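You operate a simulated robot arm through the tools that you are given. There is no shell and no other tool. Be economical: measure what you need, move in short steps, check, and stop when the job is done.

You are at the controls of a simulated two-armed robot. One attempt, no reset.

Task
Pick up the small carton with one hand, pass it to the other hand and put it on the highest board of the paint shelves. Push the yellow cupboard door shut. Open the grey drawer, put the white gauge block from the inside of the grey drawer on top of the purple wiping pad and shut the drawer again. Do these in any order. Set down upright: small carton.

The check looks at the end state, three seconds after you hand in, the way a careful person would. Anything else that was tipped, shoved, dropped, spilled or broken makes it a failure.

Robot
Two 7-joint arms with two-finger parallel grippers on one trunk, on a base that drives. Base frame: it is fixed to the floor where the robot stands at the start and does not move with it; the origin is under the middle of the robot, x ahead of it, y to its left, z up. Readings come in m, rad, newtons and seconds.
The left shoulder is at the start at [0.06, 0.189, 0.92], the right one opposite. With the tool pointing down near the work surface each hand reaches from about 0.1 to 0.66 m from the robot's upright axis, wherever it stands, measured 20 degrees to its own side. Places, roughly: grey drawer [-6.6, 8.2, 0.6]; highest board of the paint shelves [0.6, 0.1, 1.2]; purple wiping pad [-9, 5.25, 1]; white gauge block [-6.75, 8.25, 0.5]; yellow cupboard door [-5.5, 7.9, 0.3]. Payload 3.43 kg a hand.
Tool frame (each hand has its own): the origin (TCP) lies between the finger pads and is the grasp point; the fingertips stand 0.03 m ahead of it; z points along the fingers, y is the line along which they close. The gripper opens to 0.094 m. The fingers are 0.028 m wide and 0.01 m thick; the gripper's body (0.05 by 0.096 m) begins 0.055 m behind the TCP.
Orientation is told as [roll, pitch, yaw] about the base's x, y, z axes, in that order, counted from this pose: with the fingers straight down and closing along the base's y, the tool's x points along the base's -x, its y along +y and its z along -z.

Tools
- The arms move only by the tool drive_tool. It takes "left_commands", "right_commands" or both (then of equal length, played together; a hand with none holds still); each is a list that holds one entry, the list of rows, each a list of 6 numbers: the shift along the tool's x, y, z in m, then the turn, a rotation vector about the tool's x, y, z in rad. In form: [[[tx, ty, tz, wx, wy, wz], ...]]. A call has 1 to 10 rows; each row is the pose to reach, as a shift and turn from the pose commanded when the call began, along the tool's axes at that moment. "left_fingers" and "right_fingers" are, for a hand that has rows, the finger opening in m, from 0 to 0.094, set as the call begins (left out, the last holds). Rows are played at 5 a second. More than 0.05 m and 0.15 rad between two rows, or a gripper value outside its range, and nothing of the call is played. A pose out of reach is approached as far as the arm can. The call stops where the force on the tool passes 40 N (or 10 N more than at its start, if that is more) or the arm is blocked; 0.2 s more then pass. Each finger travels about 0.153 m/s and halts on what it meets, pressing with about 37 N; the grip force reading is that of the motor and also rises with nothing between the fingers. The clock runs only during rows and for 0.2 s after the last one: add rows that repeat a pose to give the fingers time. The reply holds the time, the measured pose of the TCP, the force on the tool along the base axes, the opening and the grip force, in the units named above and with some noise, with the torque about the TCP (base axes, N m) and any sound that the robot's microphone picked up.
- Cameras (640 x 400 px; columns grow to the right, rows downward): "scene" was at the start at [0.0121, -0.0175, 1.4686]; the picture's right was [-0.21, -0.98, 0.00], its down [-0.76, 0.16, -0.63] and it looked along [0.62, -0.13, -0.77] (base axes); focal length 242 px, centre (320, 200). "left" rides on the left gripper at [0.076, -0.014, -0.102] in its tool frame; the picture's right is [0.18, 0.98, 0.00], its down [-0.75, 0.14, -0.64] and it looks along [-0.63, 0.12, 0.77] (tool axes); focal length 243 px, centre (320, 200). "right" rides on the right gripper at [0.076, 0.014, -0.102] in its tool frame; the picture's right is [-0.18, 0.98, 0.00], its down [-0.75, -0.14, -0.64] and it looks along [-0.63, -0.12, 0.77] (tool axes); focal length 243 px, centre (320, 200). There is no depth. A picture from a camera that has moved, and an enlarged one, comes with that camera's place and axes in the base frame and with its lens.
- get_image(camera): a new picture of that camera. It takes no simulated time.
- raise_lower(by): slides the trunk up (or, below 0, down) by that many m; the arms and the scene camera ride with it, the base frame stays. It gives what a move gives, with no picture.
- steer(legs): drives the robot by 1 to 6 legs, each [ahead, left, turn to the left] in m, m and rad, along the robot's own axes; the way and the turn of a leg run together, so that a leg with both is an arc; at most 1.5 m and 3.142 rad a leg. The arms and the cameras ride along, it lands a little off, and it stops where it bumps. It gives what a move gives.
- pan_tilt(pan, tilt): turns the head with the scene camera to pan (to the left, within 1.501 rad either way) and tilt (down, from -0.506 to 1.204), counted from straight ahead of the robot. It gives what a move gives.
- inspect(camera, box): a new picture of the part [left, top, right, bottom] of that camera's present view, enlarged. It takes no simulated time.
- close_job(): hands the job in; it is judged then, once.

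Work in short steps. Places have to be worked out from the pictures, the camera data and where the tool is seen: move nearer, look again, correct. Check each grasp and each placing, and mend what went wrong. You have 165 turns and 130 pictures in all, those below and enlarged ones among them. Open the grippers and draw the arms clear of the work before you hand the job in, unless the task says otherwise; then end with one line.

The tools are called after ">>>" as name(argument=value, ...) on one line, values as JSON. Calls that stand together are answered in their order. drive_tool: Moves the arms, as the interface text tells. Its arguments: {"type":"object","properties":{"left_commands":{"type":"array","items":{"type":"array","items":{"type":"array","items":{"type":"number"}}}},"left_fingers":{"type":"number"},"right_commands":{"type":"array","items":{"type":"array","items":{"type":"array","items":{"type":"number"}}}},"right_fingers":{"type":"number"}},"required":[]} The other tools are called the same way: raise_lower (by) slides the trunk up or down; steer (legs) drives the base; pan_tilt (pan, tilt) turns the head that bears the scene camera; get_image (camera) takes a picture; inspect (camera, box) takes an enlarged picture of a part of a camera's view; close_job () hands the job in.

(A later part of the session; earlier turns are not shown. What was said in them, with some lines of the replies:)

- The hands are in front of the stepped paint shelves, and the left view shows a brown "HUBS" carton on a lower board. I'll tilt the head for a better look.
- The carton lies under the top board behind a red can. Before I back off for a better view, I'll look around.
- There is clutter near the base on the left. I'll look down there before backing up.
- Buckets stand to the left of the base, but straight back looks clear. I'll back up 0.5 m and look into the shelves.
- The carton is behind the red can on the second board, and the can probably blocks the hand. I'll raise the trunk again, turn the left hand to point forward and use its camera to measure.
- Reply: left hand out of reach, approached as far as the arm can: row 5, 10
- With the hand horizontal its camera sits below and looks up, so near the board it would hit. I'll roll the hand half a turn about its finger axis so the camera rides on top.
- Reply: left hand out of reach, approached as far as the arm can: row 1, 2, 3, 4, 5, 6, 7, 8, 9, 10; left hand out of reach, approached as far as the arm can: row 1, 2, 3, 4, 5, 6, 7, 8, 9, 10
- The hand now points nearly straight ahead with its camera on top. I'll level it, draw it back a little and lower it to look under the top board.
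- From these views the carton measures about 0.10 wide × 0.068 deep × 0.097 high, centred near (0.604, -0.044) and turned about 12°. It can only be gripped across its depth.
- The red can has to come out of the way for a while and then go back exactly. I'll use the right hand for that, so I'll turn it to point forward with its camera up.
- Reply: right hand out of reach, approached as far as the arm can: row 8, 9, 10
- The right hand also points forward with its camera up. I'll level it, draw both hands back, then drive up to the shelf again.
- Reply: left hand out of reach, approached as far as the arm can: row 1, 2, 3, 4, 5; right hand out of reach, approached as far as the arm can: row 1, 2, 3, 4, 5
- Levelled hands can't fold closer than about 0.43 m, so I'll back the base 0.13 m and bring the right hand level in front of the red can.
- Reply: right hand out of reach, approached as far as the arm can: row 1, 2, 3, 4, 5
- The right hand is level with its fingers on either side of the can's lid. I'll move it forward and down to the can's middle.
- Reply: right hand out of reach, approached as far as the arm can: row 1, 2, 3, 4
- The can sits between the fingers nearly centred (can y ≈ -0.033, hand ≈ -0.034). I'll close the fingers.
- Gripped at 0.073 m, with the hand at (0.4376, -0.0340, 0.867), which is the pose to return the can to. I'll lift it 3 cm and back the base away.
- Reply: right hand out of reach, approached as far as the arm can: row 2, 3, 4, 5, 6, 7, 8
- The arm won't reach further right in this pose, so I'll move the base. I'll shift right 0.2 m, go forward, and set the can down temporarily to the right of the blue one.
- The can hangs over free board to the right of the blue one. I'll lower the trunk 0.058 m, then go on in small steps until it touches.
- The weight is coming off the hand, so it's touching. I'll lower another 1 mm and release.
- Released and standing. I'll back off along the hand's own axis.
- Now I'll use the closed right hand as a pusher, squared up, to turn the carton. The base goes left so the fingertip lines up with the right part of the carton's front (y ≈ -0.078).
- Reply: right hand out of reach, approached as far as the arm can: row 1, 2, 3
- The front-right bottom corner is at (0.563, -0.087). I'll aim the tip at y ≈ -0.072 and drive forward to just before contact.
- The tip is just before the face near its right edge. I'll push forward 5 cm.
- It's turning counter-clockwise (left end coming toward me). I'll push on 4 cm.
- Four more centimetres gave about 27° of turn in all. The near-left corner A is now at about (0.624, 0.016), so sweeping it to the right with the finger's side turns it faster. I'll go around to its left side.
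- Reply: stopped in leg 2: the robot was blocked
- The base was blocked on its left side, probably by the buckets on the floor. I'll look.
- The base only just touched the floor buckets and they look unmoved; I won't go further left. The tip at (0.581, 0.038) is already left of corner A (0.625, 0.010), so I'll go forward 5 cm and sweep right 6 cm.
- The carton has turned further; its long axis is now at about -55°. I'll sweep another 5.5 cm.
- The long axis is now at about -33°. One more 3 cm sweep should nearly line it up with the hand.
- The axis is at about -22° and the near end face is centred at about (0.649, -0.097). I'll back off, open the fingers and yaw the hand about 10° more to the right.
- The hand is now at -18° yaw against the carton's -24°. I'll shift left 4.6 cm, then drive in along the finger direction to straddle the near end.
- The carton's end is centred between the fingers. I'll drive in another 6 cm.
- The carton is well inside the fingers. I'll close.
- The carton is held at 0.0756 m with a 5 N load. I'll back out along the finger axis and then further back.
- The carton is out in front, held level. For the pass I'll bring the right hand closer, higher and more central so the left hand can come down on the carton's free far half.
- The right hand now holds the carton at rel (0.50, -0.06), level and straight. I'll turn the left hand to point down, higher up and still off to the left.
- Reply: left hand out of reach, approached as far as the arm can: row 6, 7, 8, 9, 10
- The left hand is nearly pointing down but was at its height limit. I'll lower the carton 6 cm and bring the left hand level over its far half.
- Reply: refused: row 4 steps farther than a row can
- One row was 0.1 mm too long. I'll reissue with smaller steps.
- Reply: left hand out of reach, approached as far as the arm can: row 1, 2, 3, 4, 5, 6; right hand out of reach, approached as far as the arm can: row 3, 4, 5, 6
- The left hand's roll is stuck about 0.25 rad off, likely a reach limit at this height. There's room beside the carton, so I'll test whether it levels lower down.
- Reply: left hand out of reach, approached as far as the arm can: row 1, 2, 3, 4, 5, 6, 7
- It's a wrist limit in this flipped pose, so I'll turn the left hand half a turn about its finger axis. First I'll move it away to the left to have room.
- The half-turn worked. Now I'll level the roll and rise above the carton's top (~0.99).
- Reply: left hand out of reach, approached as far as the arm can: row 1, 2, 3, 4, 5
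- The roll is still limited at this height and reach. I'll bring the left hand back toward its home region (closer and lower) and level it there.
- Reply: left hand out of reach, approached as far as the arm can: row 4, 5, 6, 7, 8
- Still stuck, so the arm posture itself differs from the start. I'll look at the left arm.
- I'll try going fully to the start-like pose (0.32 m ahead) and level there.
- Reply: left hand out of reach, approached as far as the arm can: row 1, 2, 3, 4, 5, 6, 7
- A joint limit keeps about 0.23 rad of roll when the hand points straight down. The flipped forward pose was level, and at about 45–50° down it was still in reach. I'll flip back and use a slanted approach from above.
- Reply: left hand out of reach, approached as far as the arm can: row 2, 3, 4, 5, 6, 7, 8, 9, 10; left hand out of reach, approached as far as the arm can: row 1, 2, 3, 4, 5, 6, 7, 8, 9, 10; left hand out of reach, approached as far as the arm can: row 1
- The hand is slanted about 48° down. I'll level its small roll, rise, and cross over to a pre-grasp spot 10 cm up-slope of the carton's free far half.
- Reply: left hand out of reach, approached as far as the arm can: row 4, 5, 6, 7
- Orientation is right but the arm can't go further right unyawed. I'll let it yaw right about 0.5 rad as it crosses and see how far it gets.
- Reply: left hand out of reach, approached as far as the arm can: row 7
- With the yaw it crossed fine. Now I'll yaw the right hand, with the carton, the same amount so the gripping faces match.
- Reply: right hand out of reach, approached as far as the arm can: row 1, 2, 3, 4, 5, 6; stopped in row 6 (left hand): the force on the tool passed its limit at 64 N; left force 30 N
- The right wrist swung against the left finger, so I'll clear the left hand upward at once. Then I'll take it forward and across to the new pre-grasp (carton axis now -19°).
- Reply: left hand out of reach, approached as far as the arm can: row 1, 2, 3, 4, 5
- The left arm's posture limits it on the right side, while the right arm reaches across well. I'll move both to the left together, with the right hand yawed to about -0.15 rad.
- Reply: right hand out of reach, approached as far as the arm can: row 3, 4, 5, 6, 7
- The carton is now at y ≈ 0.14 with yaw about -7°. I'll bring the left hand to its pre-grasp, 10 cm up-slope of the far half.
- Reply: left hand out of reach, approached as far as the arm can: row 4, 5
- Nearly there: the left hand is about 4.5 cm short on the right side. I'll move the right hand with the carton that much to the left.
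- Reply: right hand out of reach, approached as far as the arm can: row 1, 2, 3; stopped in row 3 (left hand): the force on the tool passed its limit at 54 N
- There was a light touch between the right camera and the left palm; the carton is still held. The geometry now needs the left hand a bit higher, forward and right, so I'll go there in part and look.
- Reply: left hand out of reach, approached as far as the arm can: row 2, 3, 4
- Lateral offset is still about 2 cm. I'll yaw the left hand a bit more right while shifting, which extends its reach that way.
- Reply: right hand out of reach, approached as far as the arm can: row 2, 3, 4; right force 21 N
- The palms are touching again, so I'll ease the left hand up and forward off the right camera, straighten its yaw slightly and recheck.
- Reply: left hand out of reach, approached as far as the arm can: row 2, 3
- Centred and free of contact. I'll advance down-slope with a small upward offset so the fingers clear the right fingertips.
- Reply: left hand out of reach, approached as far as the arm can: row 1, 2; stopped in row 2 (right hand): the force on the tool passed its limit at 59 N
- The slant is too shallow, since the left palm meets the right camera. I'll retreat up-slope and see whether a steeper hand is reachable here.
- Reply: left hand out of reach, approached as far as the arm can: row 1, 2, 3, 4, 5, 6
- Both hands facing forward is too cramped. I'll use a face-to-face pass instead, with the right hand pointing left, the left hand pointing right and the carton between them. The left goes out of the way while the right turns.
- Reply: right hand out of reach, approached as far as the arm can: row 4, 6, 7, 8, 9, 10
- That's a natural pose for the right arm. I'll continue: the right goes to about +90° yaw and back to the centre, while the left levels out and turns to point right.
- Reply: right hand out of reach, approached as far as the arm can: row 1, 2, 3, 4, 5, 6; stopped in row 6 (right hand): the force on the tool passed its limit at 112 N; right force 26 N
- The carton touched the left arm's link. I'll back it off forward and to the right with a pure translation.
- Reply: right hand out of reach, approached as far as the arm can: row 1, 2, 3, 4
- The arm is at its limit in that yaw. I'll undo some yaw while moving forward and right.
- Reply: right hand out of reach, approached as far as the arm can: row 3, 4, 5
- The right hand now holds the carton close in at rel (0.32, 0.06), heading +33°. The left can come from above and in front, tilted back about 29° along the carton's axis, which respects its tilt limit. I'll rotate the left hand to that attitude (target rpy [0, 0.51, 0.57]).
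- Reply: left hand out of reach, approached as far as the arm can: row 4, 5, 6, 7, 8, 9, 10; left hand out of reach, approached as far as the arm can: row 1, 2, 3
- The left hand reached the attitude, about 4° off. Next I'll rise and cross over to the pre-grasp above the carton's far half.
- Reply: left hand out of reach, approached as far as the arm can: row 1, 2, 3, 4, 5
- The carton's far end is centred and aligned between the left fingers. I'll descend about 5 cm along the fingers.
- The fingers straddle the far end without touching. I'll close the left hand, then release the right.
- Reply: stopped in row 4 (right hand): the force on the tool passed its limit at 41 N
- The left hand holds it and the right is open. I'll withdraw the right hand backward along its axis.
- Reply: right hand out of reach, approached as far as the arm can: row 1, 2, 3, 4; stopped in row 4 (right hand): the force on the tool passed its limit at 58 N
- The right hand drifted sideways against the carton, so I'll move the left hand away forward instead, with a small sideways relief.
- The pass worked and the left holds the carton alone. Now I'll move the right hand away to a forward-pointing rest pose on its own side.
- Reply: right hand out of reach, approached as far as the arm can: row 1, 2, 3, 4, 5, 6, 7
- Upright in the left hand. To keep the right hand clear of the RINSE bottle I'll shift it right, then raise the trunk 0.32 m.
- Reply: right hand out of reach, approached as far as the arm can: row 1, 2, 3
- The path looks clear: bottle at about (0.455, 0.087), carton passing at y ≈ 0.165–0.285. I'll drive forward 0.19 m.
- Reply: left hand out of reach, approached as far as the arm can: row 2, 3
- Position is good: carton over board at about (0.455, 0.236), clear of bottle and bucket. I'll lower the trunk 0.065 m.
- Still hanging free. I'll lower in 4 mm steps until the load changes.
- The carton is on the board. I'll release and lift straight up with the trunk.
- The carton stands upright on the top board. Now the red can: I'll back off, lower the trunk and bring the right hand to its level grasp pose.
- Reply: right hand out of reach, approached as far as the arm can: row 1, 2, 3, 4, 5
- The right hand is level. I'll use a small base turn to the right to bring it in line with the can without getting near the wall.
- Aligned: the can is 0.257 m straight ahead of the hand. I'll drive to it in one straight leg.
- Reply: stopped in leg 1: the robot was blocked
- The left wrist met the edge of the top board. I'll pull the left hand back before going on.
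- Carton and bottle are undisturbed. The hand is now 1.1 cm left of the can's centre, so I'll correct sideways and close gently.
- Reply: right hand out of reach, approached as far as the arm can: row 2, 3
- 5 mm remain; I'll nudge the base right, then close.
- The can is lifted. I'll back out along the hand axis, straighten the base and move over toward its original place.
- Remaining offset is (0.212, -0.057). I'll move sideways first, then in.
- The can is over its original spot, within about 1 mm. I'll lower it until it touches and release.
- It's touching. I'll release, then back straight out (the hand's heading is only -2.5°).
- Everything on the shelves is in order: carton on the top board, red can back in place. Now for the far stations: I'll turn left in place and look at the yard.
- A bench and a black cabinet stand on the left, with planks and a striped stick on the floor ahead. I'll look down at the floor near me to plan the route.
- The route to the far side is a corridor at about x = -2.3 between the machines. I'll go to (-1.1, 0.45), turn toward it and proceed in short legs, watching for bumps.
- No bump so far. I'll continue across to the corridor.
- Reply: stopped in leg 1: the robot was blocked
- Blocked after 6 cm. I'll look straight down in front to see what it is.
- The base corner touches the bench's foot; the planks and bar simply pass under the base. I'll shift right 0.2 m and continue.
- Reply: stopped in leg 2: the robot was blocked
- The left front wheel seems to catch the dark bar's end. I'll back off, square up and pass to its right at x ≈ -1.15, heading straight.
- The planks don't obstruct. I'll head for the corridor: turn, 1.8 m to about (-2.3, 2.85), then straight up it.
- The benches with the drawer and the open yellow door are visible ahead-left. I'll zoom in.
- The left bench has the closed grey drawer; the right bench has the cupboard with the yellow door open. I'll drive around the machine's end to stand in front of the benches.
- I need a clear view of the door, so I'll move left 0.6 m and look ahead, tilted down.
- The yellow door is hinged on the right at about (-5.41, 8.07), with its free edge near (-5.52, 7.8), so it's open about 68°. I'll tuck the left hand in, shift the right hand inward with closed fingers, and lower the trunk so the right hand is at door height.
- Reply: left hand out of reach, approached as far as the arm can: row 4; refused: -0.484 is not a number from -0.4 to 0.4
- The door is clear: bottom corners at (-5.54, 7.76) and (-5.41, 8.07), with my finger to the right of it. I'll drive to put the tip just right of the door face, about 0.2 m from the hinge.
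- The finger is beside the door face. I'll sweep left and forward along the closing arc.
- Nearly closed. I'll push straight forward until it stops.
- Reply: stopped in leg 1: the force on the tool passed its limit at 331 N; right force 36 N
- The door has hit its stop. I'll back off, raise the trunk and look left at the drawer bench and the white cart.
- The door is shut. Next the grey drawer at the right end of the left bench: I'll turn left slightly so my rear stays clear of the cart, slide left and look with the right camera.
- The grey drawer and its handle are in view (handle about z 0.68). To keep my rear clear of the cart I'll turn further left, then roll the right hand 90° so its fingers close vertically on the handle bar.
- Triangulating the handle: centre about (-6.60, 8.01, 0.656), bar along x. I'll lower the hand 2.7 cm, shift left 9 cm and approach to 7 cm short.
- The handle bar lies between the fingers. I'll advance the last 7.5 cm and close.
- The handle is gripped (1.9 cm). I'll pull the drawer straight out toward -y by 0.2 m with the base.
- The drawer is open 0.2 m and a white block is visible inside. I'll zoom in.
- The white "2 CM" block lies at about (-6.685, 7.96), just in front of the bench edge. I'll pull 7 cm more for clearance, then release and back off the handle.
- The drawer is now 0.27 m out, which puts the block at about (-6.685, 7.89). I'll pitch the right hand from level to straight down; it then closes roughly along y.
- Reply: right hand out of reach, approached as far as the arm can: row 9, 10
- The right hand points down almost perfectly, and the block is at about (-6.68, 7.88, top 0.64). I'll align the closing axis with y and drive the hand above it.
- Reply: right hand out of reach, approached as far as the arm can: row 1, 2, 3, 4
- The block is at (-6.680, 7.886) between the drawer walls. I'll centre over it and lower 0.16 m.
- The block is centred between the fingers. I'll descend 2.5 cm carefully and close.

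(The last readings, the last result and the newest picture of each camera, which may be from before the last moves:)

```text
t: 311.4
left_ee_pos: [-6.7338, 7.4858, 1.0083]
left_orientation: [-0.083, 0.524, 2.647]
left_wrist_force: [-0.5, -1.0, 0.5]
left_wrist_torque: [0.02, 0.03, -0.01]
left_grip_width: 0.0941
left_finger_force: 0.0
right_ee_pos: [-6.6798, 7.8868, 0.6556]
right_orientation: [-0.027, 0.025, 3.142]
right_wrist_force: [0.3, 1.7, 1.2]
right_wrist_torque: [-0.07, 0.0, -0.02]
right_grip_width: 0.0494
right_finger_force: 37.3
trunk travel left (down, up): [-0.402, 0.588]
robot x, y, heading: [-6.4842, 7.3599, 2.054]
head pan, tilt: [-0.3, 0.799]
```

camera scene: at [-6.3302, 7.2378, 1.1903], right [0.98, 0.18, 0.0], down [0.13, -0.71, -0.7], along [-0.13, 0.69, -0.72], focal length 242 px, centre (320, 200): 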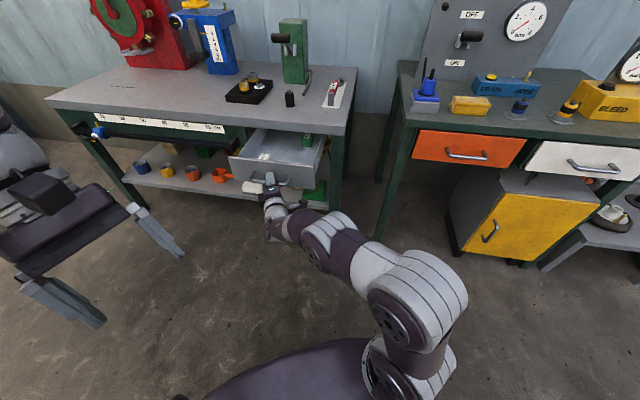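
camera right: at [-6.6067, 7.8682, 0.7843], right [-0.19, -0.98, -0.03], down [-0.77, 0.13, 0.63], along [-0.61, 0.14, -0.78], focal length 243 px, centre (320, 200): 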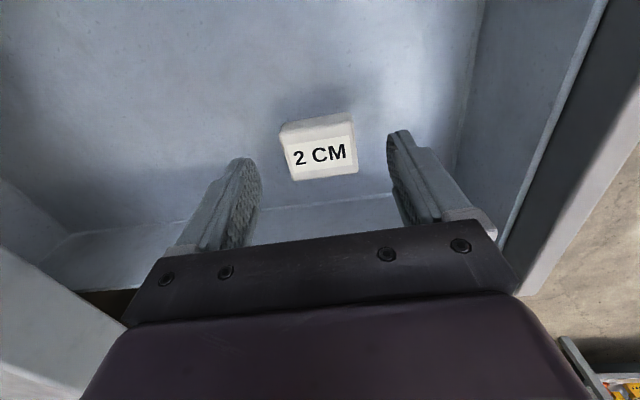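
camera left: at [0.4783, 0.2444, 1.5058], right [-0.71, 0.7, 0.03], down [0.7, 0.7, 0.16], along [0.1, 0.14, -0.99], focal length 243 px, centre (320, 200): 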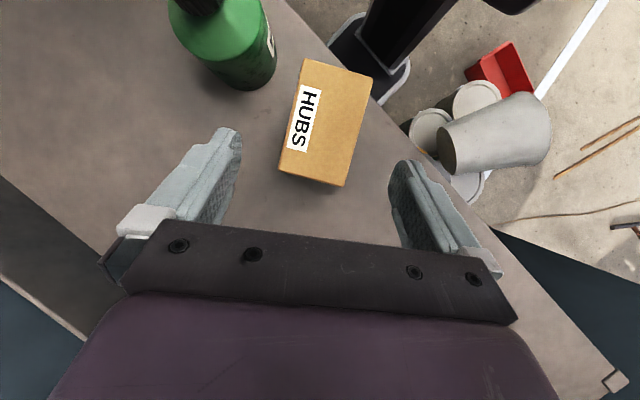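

The block is gripped (4.9 cm). I'll lift it clear, back off and turn a little; then I'll shut the drawer by pushing the handle with the gripper's body, the block hanging free below it.

>>> raise_lower(by=0.25)

>>> steer(legs=[[-0.265, -0.102, 0], [0, 0, 0.3]])

>>> drive_tool(right_commands=[[[0, 0, 0, 0, 0, 0.1], [0, 0, 0, 0, 0, 0.2], [0, 0, 0, 0, 0, 0.3]]])

>>> get_image(camera="right")

```text
t: 314.0
left_ee_pos: [-6.7339, 7.4869, 1.2592]
left_orientation: [-0.081, 0.525, 2.648]
left_wrist_force: [0.7, -0.1, -0.2]
left_wrist_torque: [-0.01, -0.05, 0.03]
left_grip_width: 0.094
left_finger_force: 0.0
right_ee_pos: [-6.6789, 7.8869, 0.9048]
right_orientation: [-0.026, 0.026, 3.141]
right_wrist_force: [0.1, -1.2, -0.4]
right_wrist_torque: [0.03, -0.01, 0.01]
right_grip_width: 0.0489
right_finger_force: 37.2
trunk travel left (down, up): [-0.652, 0.338]
robot x, y, heading: [-6.4873, 7.3666, 2.05]
head pan, tilt: [-0.3, 0.799]
```

```text
t: 316.9
left_ee_pos: [-6.5472, 7.219, 1.2584]
left_orientation: [-0.082, 0.523, 2.946]
left_wrist_force: [0.7, -0.1, 0.1]
left_wrist_torque: [0.01, 0.05, 0.04]
left_grip_width: 0.0937
left_finger_force: 0.1
right_ee_pos: [-6.6129, 7.6172, 0.9059]
right_orientation: [-0.025, 0.026, -2.844]
right_wrist_force: [-0.4, -0.2, -1.1]
right_wrist_torque: [0.0, 0.01, -0.01]
right_grip_width: 0.049
right_finger_force: 36.8
trunk travel left (down, up): [-0.652, 0.338]
robot x, y, heading: [-6.2736, 7.1714, 2.351]
head pan, tilt: [-0.3, 0.799]
```

```text
t: 317.7
left_ee_pos: [-6.5481, 7.219, 1.2584]
left_orientation: [-0.084, 0.525, 2.945]
left_wrist_force: [0.2, -0.4, 0.0]
left_wrist_torque: [-0.01, 0.0, 0.04]
left_grip_width: 0.0937
left_finger_force: 0.0
right_ee_pos: [-6.6118, 7.6183, 0.9049]
right_orientation: [-0.033, 0.018, 3.135]
right_wrist_force: [0.1, -0.8, -2.2]
right_wrist_torque: [0.02, 0.04, -0.02]
right_grip_width: 0.0491
right_finger_force: 37.2
trunk travel left (down, up): [-0.652, 0.338]
robot x, y, heading: [-6.2716, 7.1734, 2.349]
head pan, tilt: [-0.3, 0.799]
```

```text
15 pictures are left
camera right: at [-6.5386, 7.5997, 1.0091], right [-0.19, -0.98, -0.04], down [-0.76, 0.12, 0.63], along [-0.62, 0.15, -0.77], focal length 243 px, centre (320, 200)
```

right: 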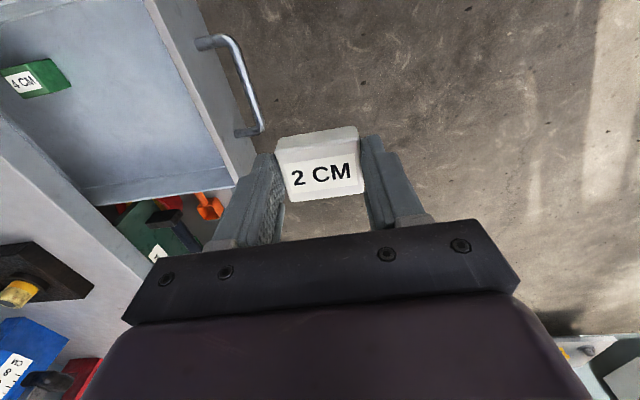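

The block is well held and the handle is just ahead in +y. I'll lower so the gripper's body is at handle height, then push toward +y.

>>> raise_lower(by=-0.32)

>>> steer(legs=[[0.15, -0.148, 0]])

>>> get_image(camera="right")

```text
t: 320.9
left_ee_pos: [-6.5454, 7.2173, 0.9384]
left_orientation: [-0.083, 0.523, 2.948]
left_wrist_force: [0.6, -0.1, 0.2]
left_wrist_torque: [0.05, -0.02, -0.01]
left_grip_width: 0.094
left_finger_force: 0.1
right_ee_pos: [-6.6132, 7.6176, 0.5849]
right_orientation: [-0.032, 0.019, 3.138]
right_wrist_force: [0.1, -0.4, -0.5]
right_wrist_torque: [0.01, 0.0, 0.03]
right_grip_width: 0.0493
right_finger_force: 36.8
trunk travel left (down, up): [-0.332, 0.658]
robot x, y, heading: [-6.2727, 7.1699, 2.353]
head pan, tilt: [-0.3, 0.799]
```

```text
t: 322.5
left_ee_pos: [-6.5445, 7.4322, 0.9384]
left_orientation: [-0.081, 0.524, 2.946]
left_wrist_force: [0.3, -0.3, 0.1]
left_wrist_torque: [0.02, 0.0, -0.05]
left_grip_width: 0.0939
left_finger_force: 0.0
right_ee_pos: [-6.6112, 7.8301, 0.5848]
right_orientation: [-0.03, 0.016, 3.139]
right_wrist_force: [0.0, 0.5, -1.2]
right_wrist_torque: [-0.05, -0.05, 0.01]
right_grip_width: 0.0491
right_finger_force: 36.4
trunk travel left (down, up): [-0.332, 0.658]
robot x, y, heading: [-6.2751, 7.3818, 2.353]
head pan, tilt: [-0.3, 0.799]
```

```text
14 pictures are left
camera right: at [-6.5371, 7.8119, 0.6889], right [-0.19, -0.98, -0.03], down [-0.76, 0.12, 0.63], along [-0.62, 0.15, -0.77], focal length 243 px, centre (320, 200)
```

right: 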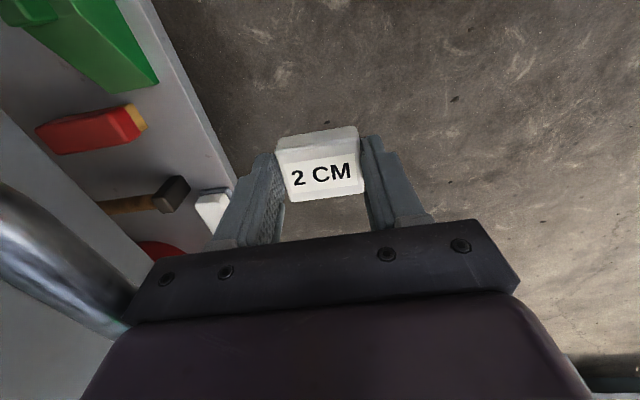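

The body is pushing the handle nicely. I'll continue until it stops.

>>> steer(legs=[[0.1, -0.099, 0]])

>>> get_image(camera="scene")

```text
t: 323.8
left_ee_pos: [-6.547, 7.5491, 0.9382]
left_orientation: [-0.083, 0.527, 2.946]
left_wrist_force: [0.2, -0.2, -0.6]
left_wrist_torque: [0.01, 0.03, -0.01]
left_grip_width: 0.0939
left_finger_force: 0.2
right_ee_pos: [-6.6109, 7.9424, 0.5837]
right_orientation: [-0.022, 0.027, 3.141]
right_wrist_force: [0.2, -0.1, -1.0]
right_wrist_torque: [0.02, -0.01, 0.0]
right_grip_width: 0.049
right_finger_force: 36.9
trunk travel left (down, up): [-0.332, 0.658]
robot x, y, heading: [-6.2738, 7.5035, 2.349]
head pan, tilt: [-0.3, 0.799]
stopped in leg 1: the force on the tool passed its limit at 102 N (the readings are from after the stop); the commanded pose is now the measured one
```

```text
13 pictures are left
camera scene: at [-6.2704, 7.5308, 1.2153], right [0.89, 0.46, 0.0], down [0.33, -0.64, -0.7], along [-0.32, 0.62, -0.72], focal length 242 px, centre (320, 200)
```

scene: 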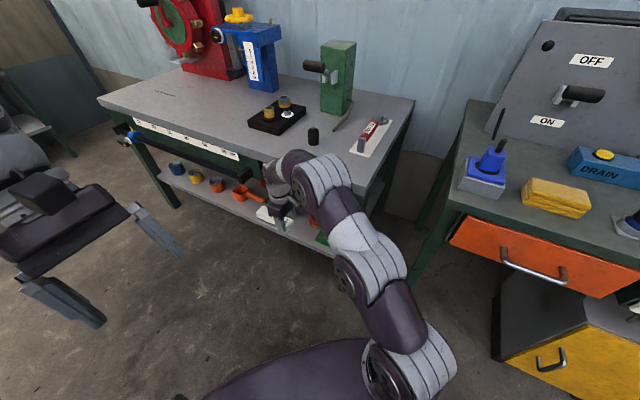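

It stopped with the hand at y 7.942, which corresponds to the handle's closed position, so the drawer is shut. I'll back away, raise the trunk, turn toward -x and drive along the bench toward the pad's corner.

>>> steer(legs=[[-0.142, 0.14, 0]])

>>> raise_lower(by=0.4)

>>> steer(legs=[[0, 0, 0.79], [1.3, 0, 0]])

>>> pan_tilt(pan=0.6, tilt=0.45)

>>> get_image(camera="scene")

```text
t: 325.4
left_ee_pos: [-6.5441, 7.3496, 0.9387]
left_orientation: [-0.081, 0.525, 2.945]
left_wrist_force: [0.3, 0.3, 0.5]
left_wrist_torque: [0.02, -0.02, 0.01]
left_grip_width: 0.094
left_finger_force: 0.1
right_ee_pos: [-6.6104, 7.7424, 0.5844]
right_orientation: [-0.021, 0.026, 3.14]
right_wrist_force: [-1.0, -0.5, -1.1]
right_wrist_torque: [0.0, 0.02, -0.01]
right_grip_width: 0.0493
right_finger_force: 37.6
trunk travel left (down, up): [-0.332, 0.658]
robot x, y, heading: [-6.2707, 7.3047, 2.346]
head pan, tilt: [-0.3, 0.799]
```

```text
t: 329.2
left_ee_pos: [-6.543, 7.352, 1.3369]
left_orientation: [-0.081, 0.528, 2.948]
left_wrist_force: [-0.4, -0.4, 0.5]
left_wrist_torque: [0.02, 0.0, 0.01]
left_grip_width: 0.0941
left_finger_force: 0.0
right_ee_pos: [-6.6096, 7.7434, 0.985]
right_orientation: [-0.021, 0.026, 3.141]
right_wrist_force: [-0.4, 0.4, -1.3]
right_wrist_torque: [0.01, -0.04, 0.0]
right_grip_width: 0.0492
right_finger_force: 37.1
trunk travel left (down, up): [-0.732, 0.258]
robot x, y, heading: [-6.2703, 7.3045, 2.351]
head pan, tilt: [-0.3, 0.799]
```

```text
t: 337.8
left_ee_pos: [-7.7903, 7.1482, 1.3386]
left_orientation: [-0.081, 0.524, -2.554]
left_wrist_force: [-1.1, -0.4, -0.5]
left_wrist_torque: [-0.02, -0.01, 0.01]
left_grip_width: 0.0939
left_finger_force: 0.1
right_ee_pos: [-8.1138, 7.3799, 0.9846]
right_orientation: [-0.021, 0.026, -2.36]
right_wrist_force: [-0.3, -0.1, -1.3]
right_wrist_torque: [-0.02, -0.02, 0.02]
right_grip_width: 0.0491
right_finger_force: 37.3
trunk travel left (down, up): [-0.732, 0.258]
robot x, y, heading: [-7.5627, 7.309, 3.136]
head pan, tilt: [-0.3, 0.799]
```

```text
t: 339.0
left_ee_pos: [-7.7908, 7.1479, 1.3367]
left_orientation: [-0.083, 0.526, -2.552]
left_wrist_force: [0.2, 0.7, 1.1]
left_wrist_torque: [-0.01, 0.03, -0.01]
left_grip_width: 0.094
left_finger_force: 0.1
right_ee_pos: [-8.1139, 7.3801, 0.9845]
right_orientation: [-0.021, 0.026, -2.359]
right_wrist_force: [-0.2, -0.4, -1.1]
right_wrist_torque: [0.02, -0.02, -0.04]
right_grip_width: 0.049
right_finger_force: 37.4
trunk travel left (down, up): [-0.732, 0.258]
robot x, y, heading: [-7.5647, 7.3077, 3.134]
head pan, tilt: [0.6, 0.45]
```

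```text
12 pictures are left
camera scene: at [-7.5831, 7.2544, 1.6457], right [-0.56, 0.83, 0.0], down [0.36, 0.24, -0.9], along [-0.75, -0.5, -0.44], focal length 242 px, centre (320, 200)
```

scene: 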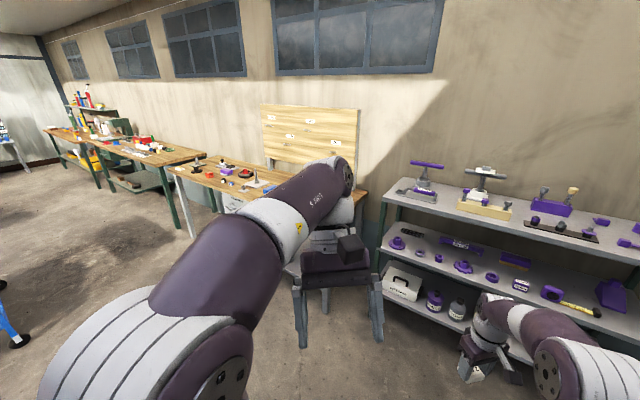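

The pad's bench runs along the wall to the left. I'll raise the block higher and drive there, passing left of the white cart.

>>> raise_lower(by=0.22)

>>> steer(legs=[[0.4, 0.4, 0], [0.1, 0.9, 0], [0, 0.8, 0]])

>>> pan_tilt(pan=-0.2, tilt=0.8)

>>> get_image(camera="scene")

```text
t: 341.4
left_ee_pos: [-7.7903, 7.1468, 1.5581]
left_orientation: [-0.082, 0.528, -2.554]
left_wrist_force: [-0.2, -0.6, 0.0]
left_wrist_torque: [0.01, 0.02, 0.0]
left_grip_width: 0.0937
left_finger_force: 0.0
right_ee_pos: [-8.114, 7.3808, 1.2045]
right_orientation: [-0.021, 0.025, -2.361]
right_wrist_force: [0.4, 0.0, -1.5]
right_wrist_torque: [-0.01, -0.04, -0.01]
right_grip_width: 0.0496
right_finger_force: 37.3
trunk travel left (down, up): [-0.952, 0.038]
robot x, y, heading: [-7.5621, 7.307, 3.136]
head pan, tilt: [0.6, 0.45]
```

```text
t: 352.8
left_ee_pos: [-8.3023, 5.0569, 1.559]
left_orientation: [-0.081, 0.526, -2.557]
left_wrist_force: [0.5, -0.2, -0.5]
left_wrist_torque: [0.0, 0.0, 0.01]
left_grip_width: 0.0942
left_finger_force: 0.2
right_ee_pos: [-8.6243, 5.2896, 1.2046]
right_orientation: [-0.022, 0.024, -2.364]
right_wrist_force: [0.3, -0.6, -1.4]
right_wrist_torque: [0.02, 0.0, -0.01]
right_grip_width: 0.0491
right_finger_force: 37.0
trunk travel left (down, up): [-0.952, 0.038]
robot x, y, heading: [-8.0752, 5.2194, 3.128]
head pan, tilt: [0.6, 0.45]
```

```text
t: 353.9
left_ee_pos: [-8.3025, 5.055, 1.5586]
left_orientation: [-0.082, 0.526, -2.557]
left_wrist_force: [-0.2, -0.4, 0.4]
left_wrist_torque: [0.02, 0.02, 0.01]
left_grip_width: 0.0939
left_finger_force: 0.0
right_ee_pos: [-8.6243, 5.2892, 1.2032]
right_orientation: [-0.022, 0.026, -2.364]
right_wrist_force: [-0.4, 0.3, -1.2]
right_wrist_torque: [0.02, -0.05, 0.01]
right_grip_width: 0.0494
right_finger_force: 36.8
trunk travel left (down, up): [-0.952, 0.038]
robot x, y, heading: [-8.0743, 5.2167, 3.132]
head pan, tilt: [-0.201, 0.799]
```

```text
11 pictures are left
camera scene: at [-8.0968, 5.2302, 1.8354], right [0.21, 0.98, 0.0], down [0.7, -0.15, -0.7], along [-0.68, 0.15, -0.72], focal length 242 px, centre (320, 200)
```

scene: 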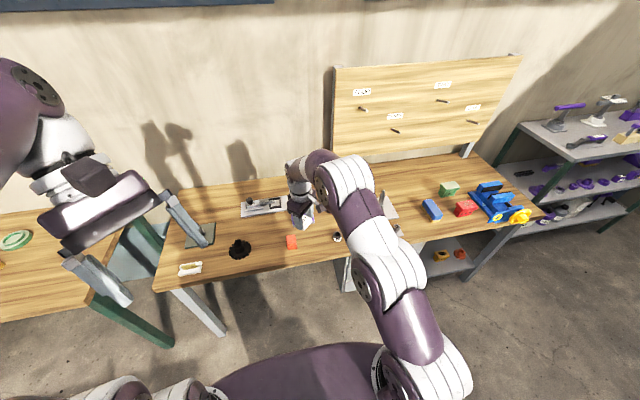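

The pad should be right under my right hand. I'll look with the right camera.

>>> get_image(camera="right")

```text
10 pictures are left
camera right: at [-8.5617, 5.3287, 1.3092], right [0.56, -0.83, -0.02], down [-0.64, -0.45, 0.63], along [-0.53, -0.33, -0.78], focal length 243 px, centre (320, 200)
```

right: 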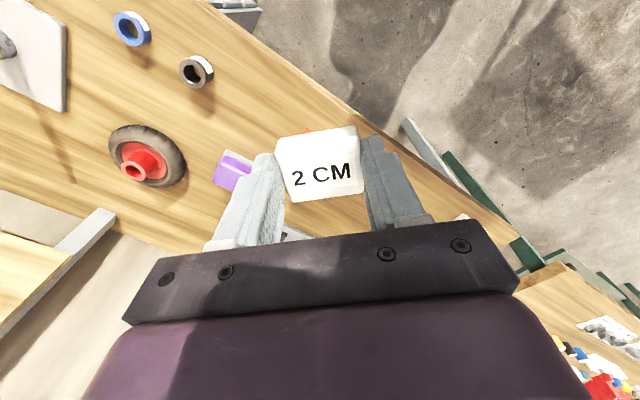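

The purple pad is partly visible beyond the left finger, at about (-8.83, 5.33) on a top of z ≈ 0.95. I'll move forward 0.13 m and look again.

>>> steer(legs=[[0.13, 0.05, 0]])

>>> get_image(camera="right")

```text
t: 355.3
left_ee_pos: [-8.4311, 5.0087, 1.5587]
left_orientation: [-0.082, 0.523, -2.559]
left_wrist_force: [-0.5, -0.3, 0.3]
left_wrist_torque: [-0.02, 0.02, -0.02]
left_grip_width: 0.094
left_finger_force: 0.1
right_ee_pos: [-8.7541, 5.2422, 1.2053]
right_orientation: [-0.021, 0.024, -2.365]
right_wrist_force: [-0.4, 0.2, -1.8]
right_wrist_torque: [0.02, -0.02, -0.04]
right_grip_width: 0.0491
right_finger_force: 37.0
trunk travel left (down, up): [-0.952, 0.038]
robot x, y, heading: [-8.2076, 5.1667, 3.127]
head pan, tilt: [-0.201, 0.799]
```

```text
9 pictures are left
camera right: at [-8.6906, 5.2812, 1.3102], right [0.56, -0.83, -0.03], down [-0.64, -0.45, 0.63], along [-0.53, -0.33, -0.78], focal length 243 px, centre (320, 200)
```

right: 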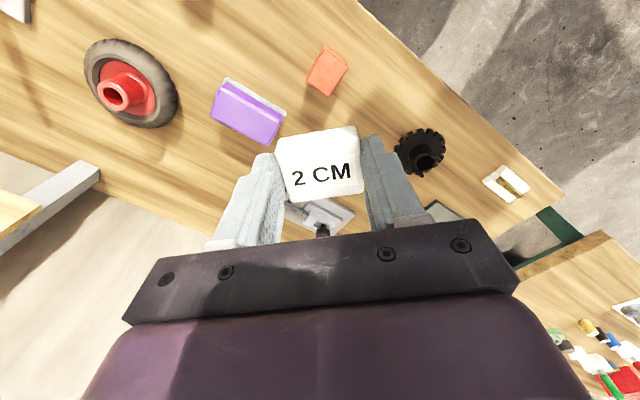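

The pad's top is centred at about (-8.862, 5.312) at z ≈ 0.935. I'll square the block to the pad (rotate the hand about 42°) and move above it, part arm and part base.

>>> drive_tool(right_commands=[[[-0.0085, -0.005, 0, 0, 0, -0.125], [-0.017, -0.01, 0, 0, 0, -0.25], [-0.0255, -0.0155, 0, 0, 0, -0.375], [-0.034, -0.021, 0, 0, 0, -0.5], [-0.0425, -0.026, 0, 0, 0, -0.625], [-0.051, -0.031, 0, 0, 0, -0.75]]])

>>> steer(legs=[[0.048, -0.066, 0]])

>>> get_image(camera="right")

```text
t: 356.7
left_ee_pos: [-8.4339, 5.0061, 1.558]
left_orientation: [-0.082, 0.526, -2.559]
left_wrist_force: [-0.9, 1.2, -0.2]
left_wrist_torque: [0.01, 0.02, 0.0]
left_grip_width: 0.0943
left_finger_force: 0.0
right_ee_pos: [-8.7807, 5.2352, 1.1867]
right_orientation: [-0.006, 0.032, -1.625]
right_wrist_force: [0.4, 0.1, -1.0]
right_wrist_torque: [0.04, 0.01, 0.02]
right_grip_width: 0.0488
right_finger_force: 36.7
right hand out of reach, approached as far as the arm can: row 2, 3, 4, 5, 6
trunk travel left (down, up): [-0.952, 0.038]
robot x, y, heading: [-8.2064, 5.1665, 3.128]
head pan, tilt: [-0.201, 0.799]
```

```text
t: 357.8
left_ee_pos: [-8.4756, 5.0677, 1.5571]
left_orientation: [-0.088, 0.526, -2.56]
left_wrist_force: [1.5, -1.0, -0.1]
left_wrist_torque: [0.03, 0.03, 0.0]
left_grip_width: 0.0939
left_finger_force: 0.1
right_ee_pos: [-8.823, 5.2972, 1.1889]
right_orientation: [-0.009, 0.035, -1.624]
right_wrist_force: [-0.5, -1.2, -1.3]
right_wrist_torque: [0.09, 0.04, 0.01]
right_grip_width: 0.0492
right_finger_force: 37.3
trunk travel left (down, up): [-0.952, 0.038]
robot x, y, heading: [-8.252, 5.2306, 3.137]
head pan, tilt: [-0.201, 0.799]
```

```text
8 pictures are left
camera right: at [-8.8053, 5.3683, 1.2951], right [0.97, -0.24, -0.02], down [-0.18, -0.77, 0.62], along [-0.16, -0.6, -0.79], focal length 243 px, centre (320, 200)
```

right: 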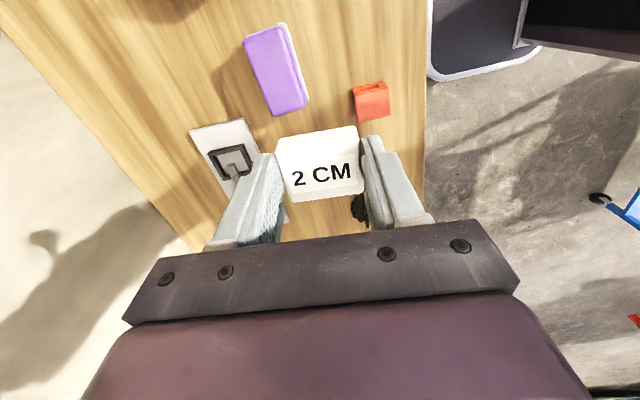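

Refined pad centre: (-8.884, 5.317). I'll move over it, lower 0.19 m and look again.

>>> steer(legs=[[0.061, -0.02, 0]])

>>> raise_lower(by=-0.17)

>>> get_image(camera="right")

```text
t: 358.7
left_ee_pos: [-8.5314, 5.0926, 1.5602]
left_orientation: [-0.088, 0.521, -2.561]
left_wrist_force: [0.2, -1.0, 0.1]
left_wrist_torque: [0.05, 0.07, 0.01]
left_grip_width: 0.0939
left_finger_force: 0.0
right_ee_pos: [-8.8803, 5.3203, 1.1903]
right_orientation: [-0.013, 0.031, -1.625]
right_wrist_force: [1.1, 0.9, -0.6]
right_wrist_torque: [0.03, 0.08, -0.05]
right_grip_width: 0.0491
right_finger_force: 36.4
trunk travel left (down, up): [-0.952, 0.038]
robot x, y, heading: [-8.3128, 5.2544, 3.129]
head pan, tilt: [-0.201, 0.799]
```

```text
t: 360.7
left_ee_pos: [-8.5398, 5.0942, 1.3891]
left_orientation: [-0.081, 0.525, -2.557]
left_wrist_force: [-0.4, 0.5, 0.8]
left_wrist_torque: [-0.02, -0.01, 0.03]
left_grip_width: 0.0939
left_finger_force: 0.0
right_ee_pos: [-8.8873, 5.3217, 1.0163]
right_orientation: [-0.006, 0.029, -1.626]
right_wrist_force: [-0.3, -0.1, -1.0]
right_wrist_torque: [-0.03, -0.01, 0.02]
right_grip_width: 0.0492
right_finger_force: 37.1
trunk travel left (down, up): [-0.782, 0.208]
robot x, y, heading: [-8.3131, 5.252, 3.134]
head pan, tilt: [-0.201, 0.799]
```

```text
7 pictures are left
camera right: at [-8.8694, 5.3935, 1.1229], right [0.97, -0.24, -0.01], down [-0.18, -0.76, 0.62], along [-0.16, -0.6, -0.78], focal length 243 px, centre (320, 200)
```

right: 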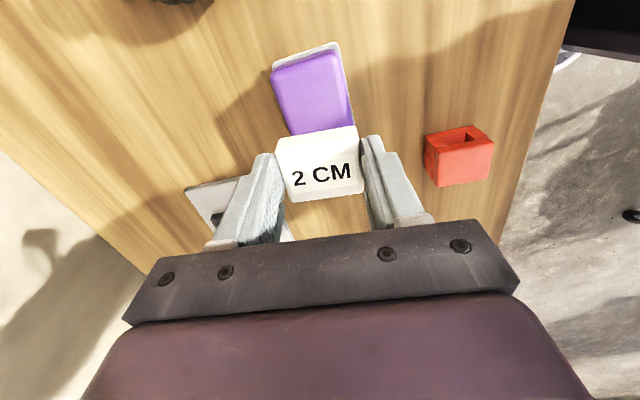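

The pad runs y 5.26–5.364 with its centre at (-8.888, 5.312). I'll nudge 9 mm and lower by arm in steps, watching the force.

>>> steer(legs=[[0.002, 0.009, 0]])

>>> drive_tool(right_commands=[[[0, 0, 0.01, 0, 0, 0], [0, 0, 0.02, 0, 0, 0], [0, 0, 0.03, 0, 0, 0], [0, 0, 0.038, 0, 0, 0]]])

>>> drive_tool(right_commands=[[[0, 0, 0.004, 0, 0, 0], [0, 0, 0.008, 0, 0, 0]]])

```text
t: 361.4
left_ee_pos: [-8.5426, 5.0873, 1.3889]
left_orientation: [-0.081, 0.523, -2.557]
left_wrist_force: [0.3, 0.5, 0.5]
left_wrist_torque: [-0.02, 0.01, -0.02]
left_grip_width: 0.094
left_finger_force: 0.0
right_ee_pos: [-8.8887, 5.3156, 1.0178]
right_orientation: [-0.007, 0.029, -1.625]
right_wrist_force: [-0.4, -0.2, -1.7]
right_wrist_torque: [0.0, 0.0, 0.0]
right_grip_width: 0.0491
right_finger_force: 36.9
trunk travel left (down, up): [-0.782, 0.208]
robot x, y, heading: [-8.3175, 5.2464, 3.126]
head pan, tilt: [-0.201, 0.799]
```

```text
t: 362.4
left_ee_pos: [-8.5436, 5.086, 1.3888]
left_orientation: [-0.081, 0.525, -2.557]
left_wrist_force: [0.1, -0.4, 0.4]
left_wrist_torque: [0.02, 0.0, 0.04]
left_grip_width: 0.0941
left_finger_force: 0.0
right_ee_pos: [-8.8898, 5.315, 0.9792]
right_orientation: [-0.004, 0.03, -1.624]
right_wrist_force: [0.0, 1.0, -1.3]
right_wrist_torque: [-0.02, 0.0, 0.01]
right_grip_width: 0.0492
right_finger_force: 37.3
trunk travel left (down, up): [-0.782, 0.208]
robot x, y, heading: [-8.3159, 5.2414, 3.125]
head pan, tilt: [-0.201, 0.799]
```

```text
t: 363.0
left_ee_pos: [-8.5421, 5.0847, 1.3877]
left_orientation: [-0.082, 0.524, -2.557]
left_wrist_force: [-0.6, 0.4, 0.0]
left_wrist_torque: [-0.05, 0.0, -0.03]
left_grip_width: 0.0938
left_finger_force: 0.0
right_ee_pos: [-8.8903, 5.3157, 0.9716]
right_orientation: [-0.006, 0.03, -1.624]
right_wrist_force: [0.0, 0.6, -1.1]
right_wrist_torque: [0.03, -0.02, -0.02]
right_grip_width: 0.0495
right_finger_force: 37.1
trunk travel left (down, up): [-0.782, 0.208]
robot x, y, heading: [-8.3165, 5.2424, 3.133]
head pan, tilt: [-0.201, 0.799]
```

No contact yet. I'll continue in 6 mm steps.

>>> drive_tool(right_commands=[[[0, 0, 0.003, 0, 0, 0], [0, 0, 0.006, 0, 0, 0], [0, 0, 0.009, 0, 0, 0]]])

>>> get_image(camera="right")

```text
t: 363.8
left_ee_pos: [-8.5428, 5.0852, 1.3884]
left_orientation: [-0.083, 0.525, -2.558]
left_wrist_force: [-0.3, 1.4, 0.1]
left_wrist_torque: [0.01, 0.02, 0.0]
left_grip_width: 0.0939
left_finger_force: 0.0
right_ee_pos: [-8.8886, 5.3145, 0.9629]
right_orientation: [-0.004, 0.029, -1.625]
right_wrist_force: [0.4, 0.0, -1.7]
right_wrist_torque: [0.02, 0.03, 0.0]
right_grip_width: 0.0494
right_finger_force: 36.7
trunk travel left (down, up): [-0.782, 0.208]
robot x, y, heading: [-8.3188, 5.2467, 3.127]
head pan, tilt: [-0.201, 0.799]
```

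```text
6 pictures are left
camera right: at [-8.8717, 5.3864, 1.0678], right [0.97, -0.24, -0.01], down [-0.18, -0.76, 0.62], along [-0.16, -0.6, -0.78], focal length 243 px, centre (320, 200)
```

right: 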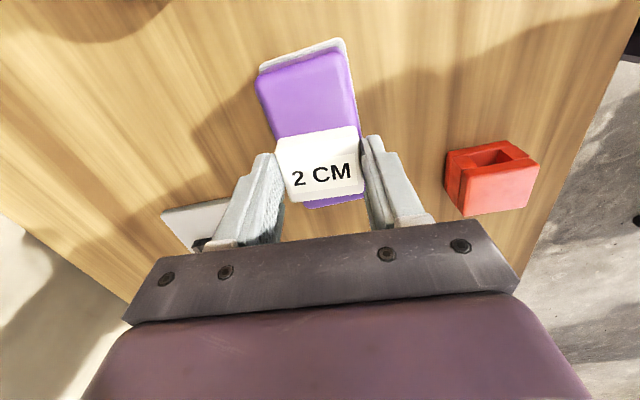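

By pad scale its top is at about z 0.92, so about 1 cm remains. I'll continue in two small steps.

>>> drive_tool(right_commands=[[[0, 0, 0.003, 0, 0, 0], [0, 0, 0.006, 0, 0, 0]]])

>>> drive_tool(right_commands=[[[0, 0, 0.002, 0, 0, 0], [0, 0, 0.004, 0, 0, 0]]])

```text
t: 364.4
left_ee_pos: [-8.5427, 5.085, 1.3885]
left_orientation: [-0.083, 0.524, -2.557]
left_wrist_force: [-0.6, -0.1, -0.3]
left_wrist_torque: [0.0, 0.02, 0.0]
left_grip_width: 0.094
left_finger_force: 0.1
right_ee_pos: [-8.889, 5.3163, 0.9567]
right_orientation: [-0.005, 0.031, -1.625]
right_wrist_force: [0.7, 0.1, -1.2]
right_wrist_torque: [-0.02, 0.0, 0.0]
right_grip_width: 0.0491
right_finger_force: 37.6
trunk travel left (down, up): [-0.782, 0.208]
robot x, y, heading: [-8.316, 5.2414, 3.132]
head pan, tilt: [-0.201, 0.799]
```

```text
t: 365.0
left_ee_pos: [-8.5434, 5.0851, 1.3883]
left_orientation: [-0.083, 0.524, -2.556]
left_wrist_force: [0.1, -0.4, 0.0]
left_wrist_torque: [-0.02, -0.01, -0.04]
left_grip_width: 0.0941
left_finger_force: 0.0
right_ee_pos: [-8.8891, 5.3154, 0.9528]
right_orientation: [-0.005, 0.029, -1.625]
right_wrist_force: [0.5, 0.1, -1.2]
right_wrist_torque: [-0.02, -0.03, -0.04]
right_grip_width: 0.0491
right_finger_force: 36.3
trunk travel left (down, up): [-0.782, 0.208]
robot x, y, heading: [-8.317, 5.2456, 3.133]
head pan, tilt: [-0.201, 0.799]
```

Still free. I'll keep going in 3–4 mm steps.

>>> drive_tool(right_commands=[[[0, 0, 0.002, 0, 0, 0], [0, 0, 0.004, 0, 0, 0]]])

>>> drive_tool(right_commands=[[[0, 0, 0.002, 0, 0, 0], [0, 0, 0.004, 0, 0, 0]]])

>>> get_image(camera="right")

```text
t: 365.6
left_ee_pos: [-8.5404, 5.085, 1.3902]
left_orientation: [-0.086, 0.523, -2.56]
left_wrist_force: [0.7, -0.1, 0.0]
left_wrist_torque: [0.0, -0.02, -0.03]
left_grip_width: 0.094
left_finger_force: 0.0
right_ee_pos: [-8.8894, 5.3155, 0.9514]
right_orientation: [-0.012, 0.031, -1.626]
right_wrist_force: [-1.0, 1.2, 16.1]
right_wrist_torque: [-0.17, -0.36, 0.01]
right_grip_width: 0.0493
right_finger_force: 37.2
trunk travel left (down, up): [-0.782, 0.208]
robot x, y, heading: [-8.3143, 5.2432, 3.13]
head pan, tilt: [-0.201, 0.799]
```

```text
t: 366.2
left_ee_pos: [-8.5396, 5.0853, 1.3889]
left_orientation: [-0.084, 0.524, -2.558]
left_wrist_force: [0.6, 0.0, -0.5]
left_wrist_torque: [0.0, -0.02, 0.03]
left_grip_width: 0.0941
left_finger_force: 0.0
right_ee_pos: [-8.8897, 5.3141, 0.9466]
right_orientation: [-0.015, 0.03, -1.626]
right_wrist_force: [-4.6, 2.4, 32.5]
right_wrist_torque: [0.06, 0.04, -0.13]
right_grip_width: 0.0496
right_finger_force: 37.1
trunk travel left (down, up): [-0.782, 0.208]
robot x, y, heading: [-8.3163, 5.2453, 3.132]
head pan, tilt: [-0.201, 0.799]
```

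```text
5 pictures are left
camera right: at [-8.8705, 5.3865, 1.053], right [0.97, -0.24, -0.02], down [-0.17, -0.76, 0.62], along [-0.16, -0.6, -0.78], focal length 243 px, centre (320, 200)
```

right: 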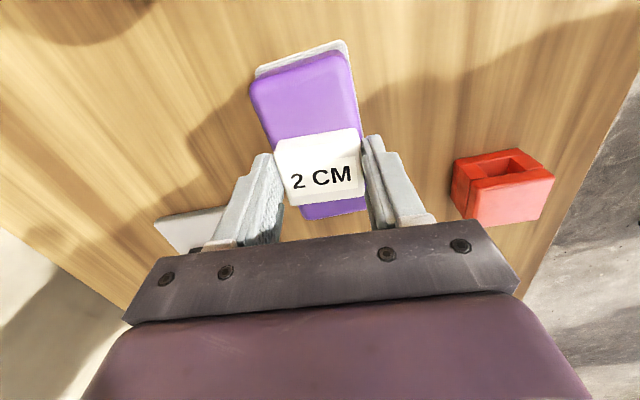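

Contact (the fingertips or block are pressing the pad). I'll relieve the pressure by rising 4 mm, then open.

>>> drive_tool(right_commands=[[[0, 0, -0.003, 0, 0, 0], [0, 0, -0.005, 0, 0, 0]]])

>>> drive_tool(right_commands=[[[0, 0, 0, 0, 0, 0], [0, 0, 0, 0, 0, 0], [0, 0, 0, 0, 0, 0]]], right_fingers=0.08)

>>> get_image(camera="right")

```text
t: 366.8
left_ee_pos: [-8.5419, 5.0848, 1.3875]
left_orientation: [-0.083, 0.525, -2.556]
left_wrist_force: [-0.7, -0.2, -0.3]
left_wrist_torque: [-0.02, -0.02, 0.0]
left_grip_width: 0.094
left_finger_force: 0.2
right_ee_pos: [-8.8887, 5.3151, 0.9478]
right_orientation: [0.001, 0.032, -1.625]
right_wrist_force: [-2.6, -0.6, 6.5]
right_wrist_torque: [-0.08, 0.29, 0.03]
right_grip_width: 0.0493
right_finger_force: 36.9
trunk travel left (down, up): [-0.782, 0.208]
robot x, y, heading: [-8.3128, 5.2482, 3.128]
head pan, tilt: [-0.201, 0.799]
```

```text
t: 367.6
left_ee_pos: [-8.5429, 5.0855, 1.3884]
left_orientation: [-0.082, 0.526, -2.558]
left_wrist_force: [-0.5, 0.1, 0.3]
left_wrist_torque: [-0.01, 0.02, 0.0]
left_grip_width: 0.094
left_finger_force: 0.1
right_ee_pos: [-8.8888, 5.3158, 0.9503]
right_orientation: [-0.005, 0.033, -1.627]
right_wrist_force: [0.4, 0.2, -0.5]
right_wrist_torque: [-0.03, -0.02, 0.03]
right_grip_width: 0.0798
right_finger_force: 0.1
trunk travel left (down, up): [-0.782, 0.208]
robot x, y, heading: [-8.3159, 5.2432, 3.132]
head pan, tilt: [-0.201, 0.799]
```

```text
4 pictures are left
camera right: at [-8.8713, 5.387, 1.0548], right [0.97, -0.24, -0.01], down [-0.18, -0.76, 0.62], along [-0.16, -0.6, -0.79], focal length 243 px, centre (320, 200)
```

right: 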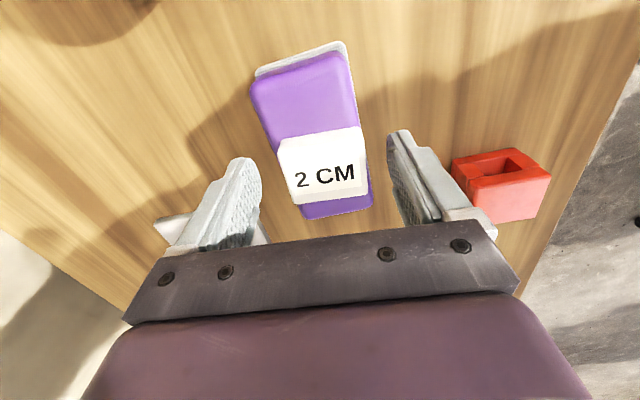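

The block rests squarely on the pad. I'll lift straight up, back away and check.

>>> raise_lower(by=0.2)

>>> get_image(camera="right")

>>> steer(legs=[[-0.35, 0, 0]])

```text
t: 369.8
left_ee_pos: [-8.5428, 5.0852, 1.5873]
left_orientation: [-0.082, 0.525, -2.558]
left_wrist_force: [0.2, 0.4, -0.2]
left_wrist_torque: [0.01, 0.0, -0.01]
left_grip_width: 0.094
left_finger_force: 0.0
right_ee_pos: [-8.8895, 5.3156, 1.1495]
right_orientation: [-0.005, 0.03, -1.627]
right_wrist_force: [0.2, -0.3, 0.0]
right_wrist_torque: [0.0, -0.04, -0.01]
right_grip_width: 0.08
right_finger_force: 0.1
trunk travel left (down, up): [-0.982, 0.008]
robot x, y, heading: [-8.3164, 5.2421, 3.127]
head pan, tilt: [-0.201, 0.799]
```

```text
3 pictures are left
camera right: at [-8.8714, 5.3869, 1.255], right [0.97, -0.24, -0.01], down [-0.18, -0.76, 0.62], along [-0.16, -0.6, -0.78], focal length 243 px, centre (320, 200)
```

right: 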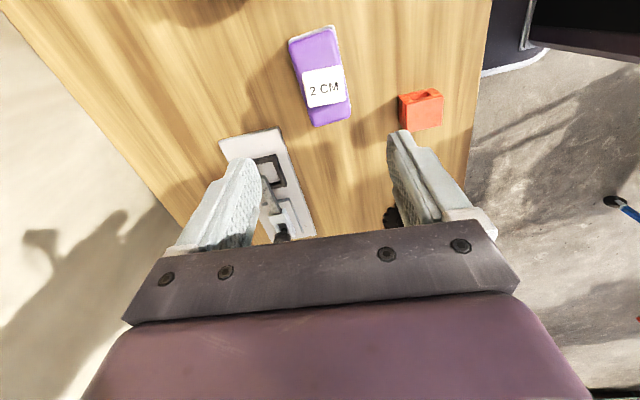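

```text
t: 372.0
left_ee_pos: [-8.196, 5.0818, 1.5879]
left_orientation: [-0.083, 0.527, -2.558]
left_wrist_force: [0.3, -0.2, 0.5]
left_wrist_torque: [0.01, -0.02, 0.01]
left_grip_width: 0.0938
left_finger_force: 0.1
right_ee_pos: [-8.5414, 5.3119, 1.1487]
right_orientation: [-0.004, 0.031, -1.628]
right_wrist_force: [0.6, -0.6, -0.1]
right_wrist_torque: [-0.03, -0.01, 0.0]
right_grip_width: 0.0802
right_finger_force: 0.0
trunk travel left (down, up): [-0.982, 0.008]
robot x, y, heading: [-7.9695, 5.2424, 3.126]
head pan, tilt: [-0.201, 0.799]
```

The block sits squarely on the pad with both hands empty. I'll use a remaining picture to confirm the drawer and door are shut, so I'll shift away from the machine, turn and look.

>>> steer(legs=[[0, -0.45, 0], [0, 0, -0.9]])

>>> pan_tilt(pan=-1.2, tilt=0.35)

>>> inspect(camera="scene", box=[160, 60, 560, 310])

```text
t: 377.1
left_ee_pos: [-8.227, 5.7655, 1.5896]
left_orientation: [-0.082, 0.527, 2.828]
left_wrist_force: [-0.2, -0.1, 0.7]
left_wrist_torque: [0.04, 0.04, 0.01]
left_grip_width: 0.0938
left_finger_force: 0.0
right_ee_pos: [-8.2616, 6.1812, 1.149]
right_orientation: [-0.005, 0.032, -2.524]
right_wrist_force: [0.2, 0.3, -0.5]
right_wrist_torque: [0.0, -0.02, 0.02]
right_grip_width: 0.0798
right_finger_force: 0.1
trunk travel left (down, up): [-0.982, 0.008]
robot x, y, heading: [-7.9621, 5.6862, 2.227]
head pan, tilt: [-0.201, 0.799]
```

```text
t: 378.3
left_ee_pos: [-8.2263, 5.766, 1.5882]
left_orientation: [-0.083, 0.525, 2.825]
left_wrist_force: [-0.2, 0.0, 0.6]
left_wrist_torque: [0.04, 0.0, 0.02]
left_grip_width: 0.0939
left_finger_force: 0.1
right_ee_pos: [-8.2634, 6.1817, 1.1494]
right_orientation: [-0.006, 0.03, -2.525]
right_wrist_force: [-0.8, 0.1, -0.9]
right_wrist_torque: [-0.02, 0.06, 0.01]
right_grip_width: 0.0799
right_finger_force: 0.1
trunk travel left (down, up): [-0.982, 0.008]
robot x, y, heading: [-7.9598, 5.6876, 2.225]
head pan, tilt: [-1.201, 0.351]
```

```text
1.60 times, centred on (360, 185) of scene
camera zoom: at [-7.8787, 5.7189, 1.905], right [0.86, -0.51, 0.0], down [-0.18, -0.3, -0.94], along [0.48, 0.81, -0.34], focal length 387 px, centre (256, 224)
```

zoom: 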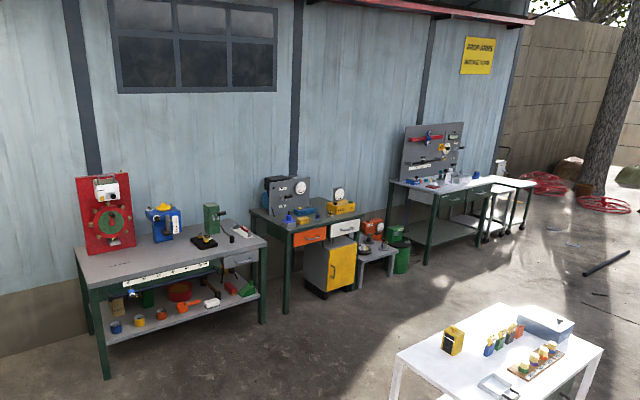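

>>> inspect(camera="scene", box=[270, 185, 400, 260])

```text
4.92 times, centred on (335, 222) of scene
camera zoom: at [-7.8787, 5.7189, 1.905], right [0.86, -0.51, 0.0], down [-0.18, -0.3, -0.94], along [0.48, 0.81, -0.34], focal length 1190 px, centre (246, 89)
```

zoom: 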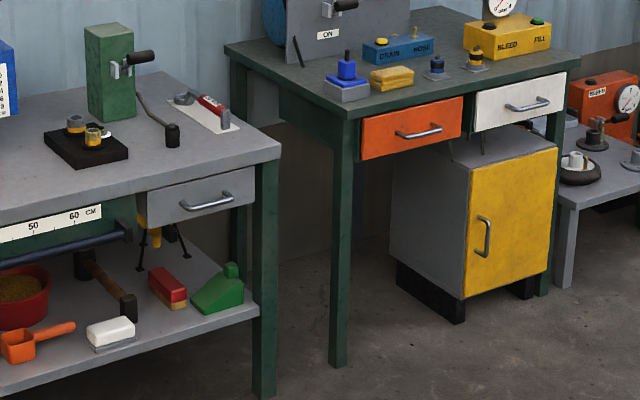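

The drawer and the yellow door are both shut, the block is on the pad and the carton is on the top board. The hands are empty and clear, so I'll hand the job in.

>>> close_job()

```text
The job is handed in.
```

The job is handed in. The carton was passed from the right hand to the left and stands upright on the top paint-shelf board. The yellow door is shut, the white 2 CM gauge block sits on the purple pad, and the grey drawer is closed again. I had to lift the red can out of the way to reach the carton and put it back within about 2 mm of its original spot. The base bumped lightly into the floor buckets near the shelves and caught on something beside a wooden bench. I saw nothing displaced at the buckets, but took no later picture of the bench spot.
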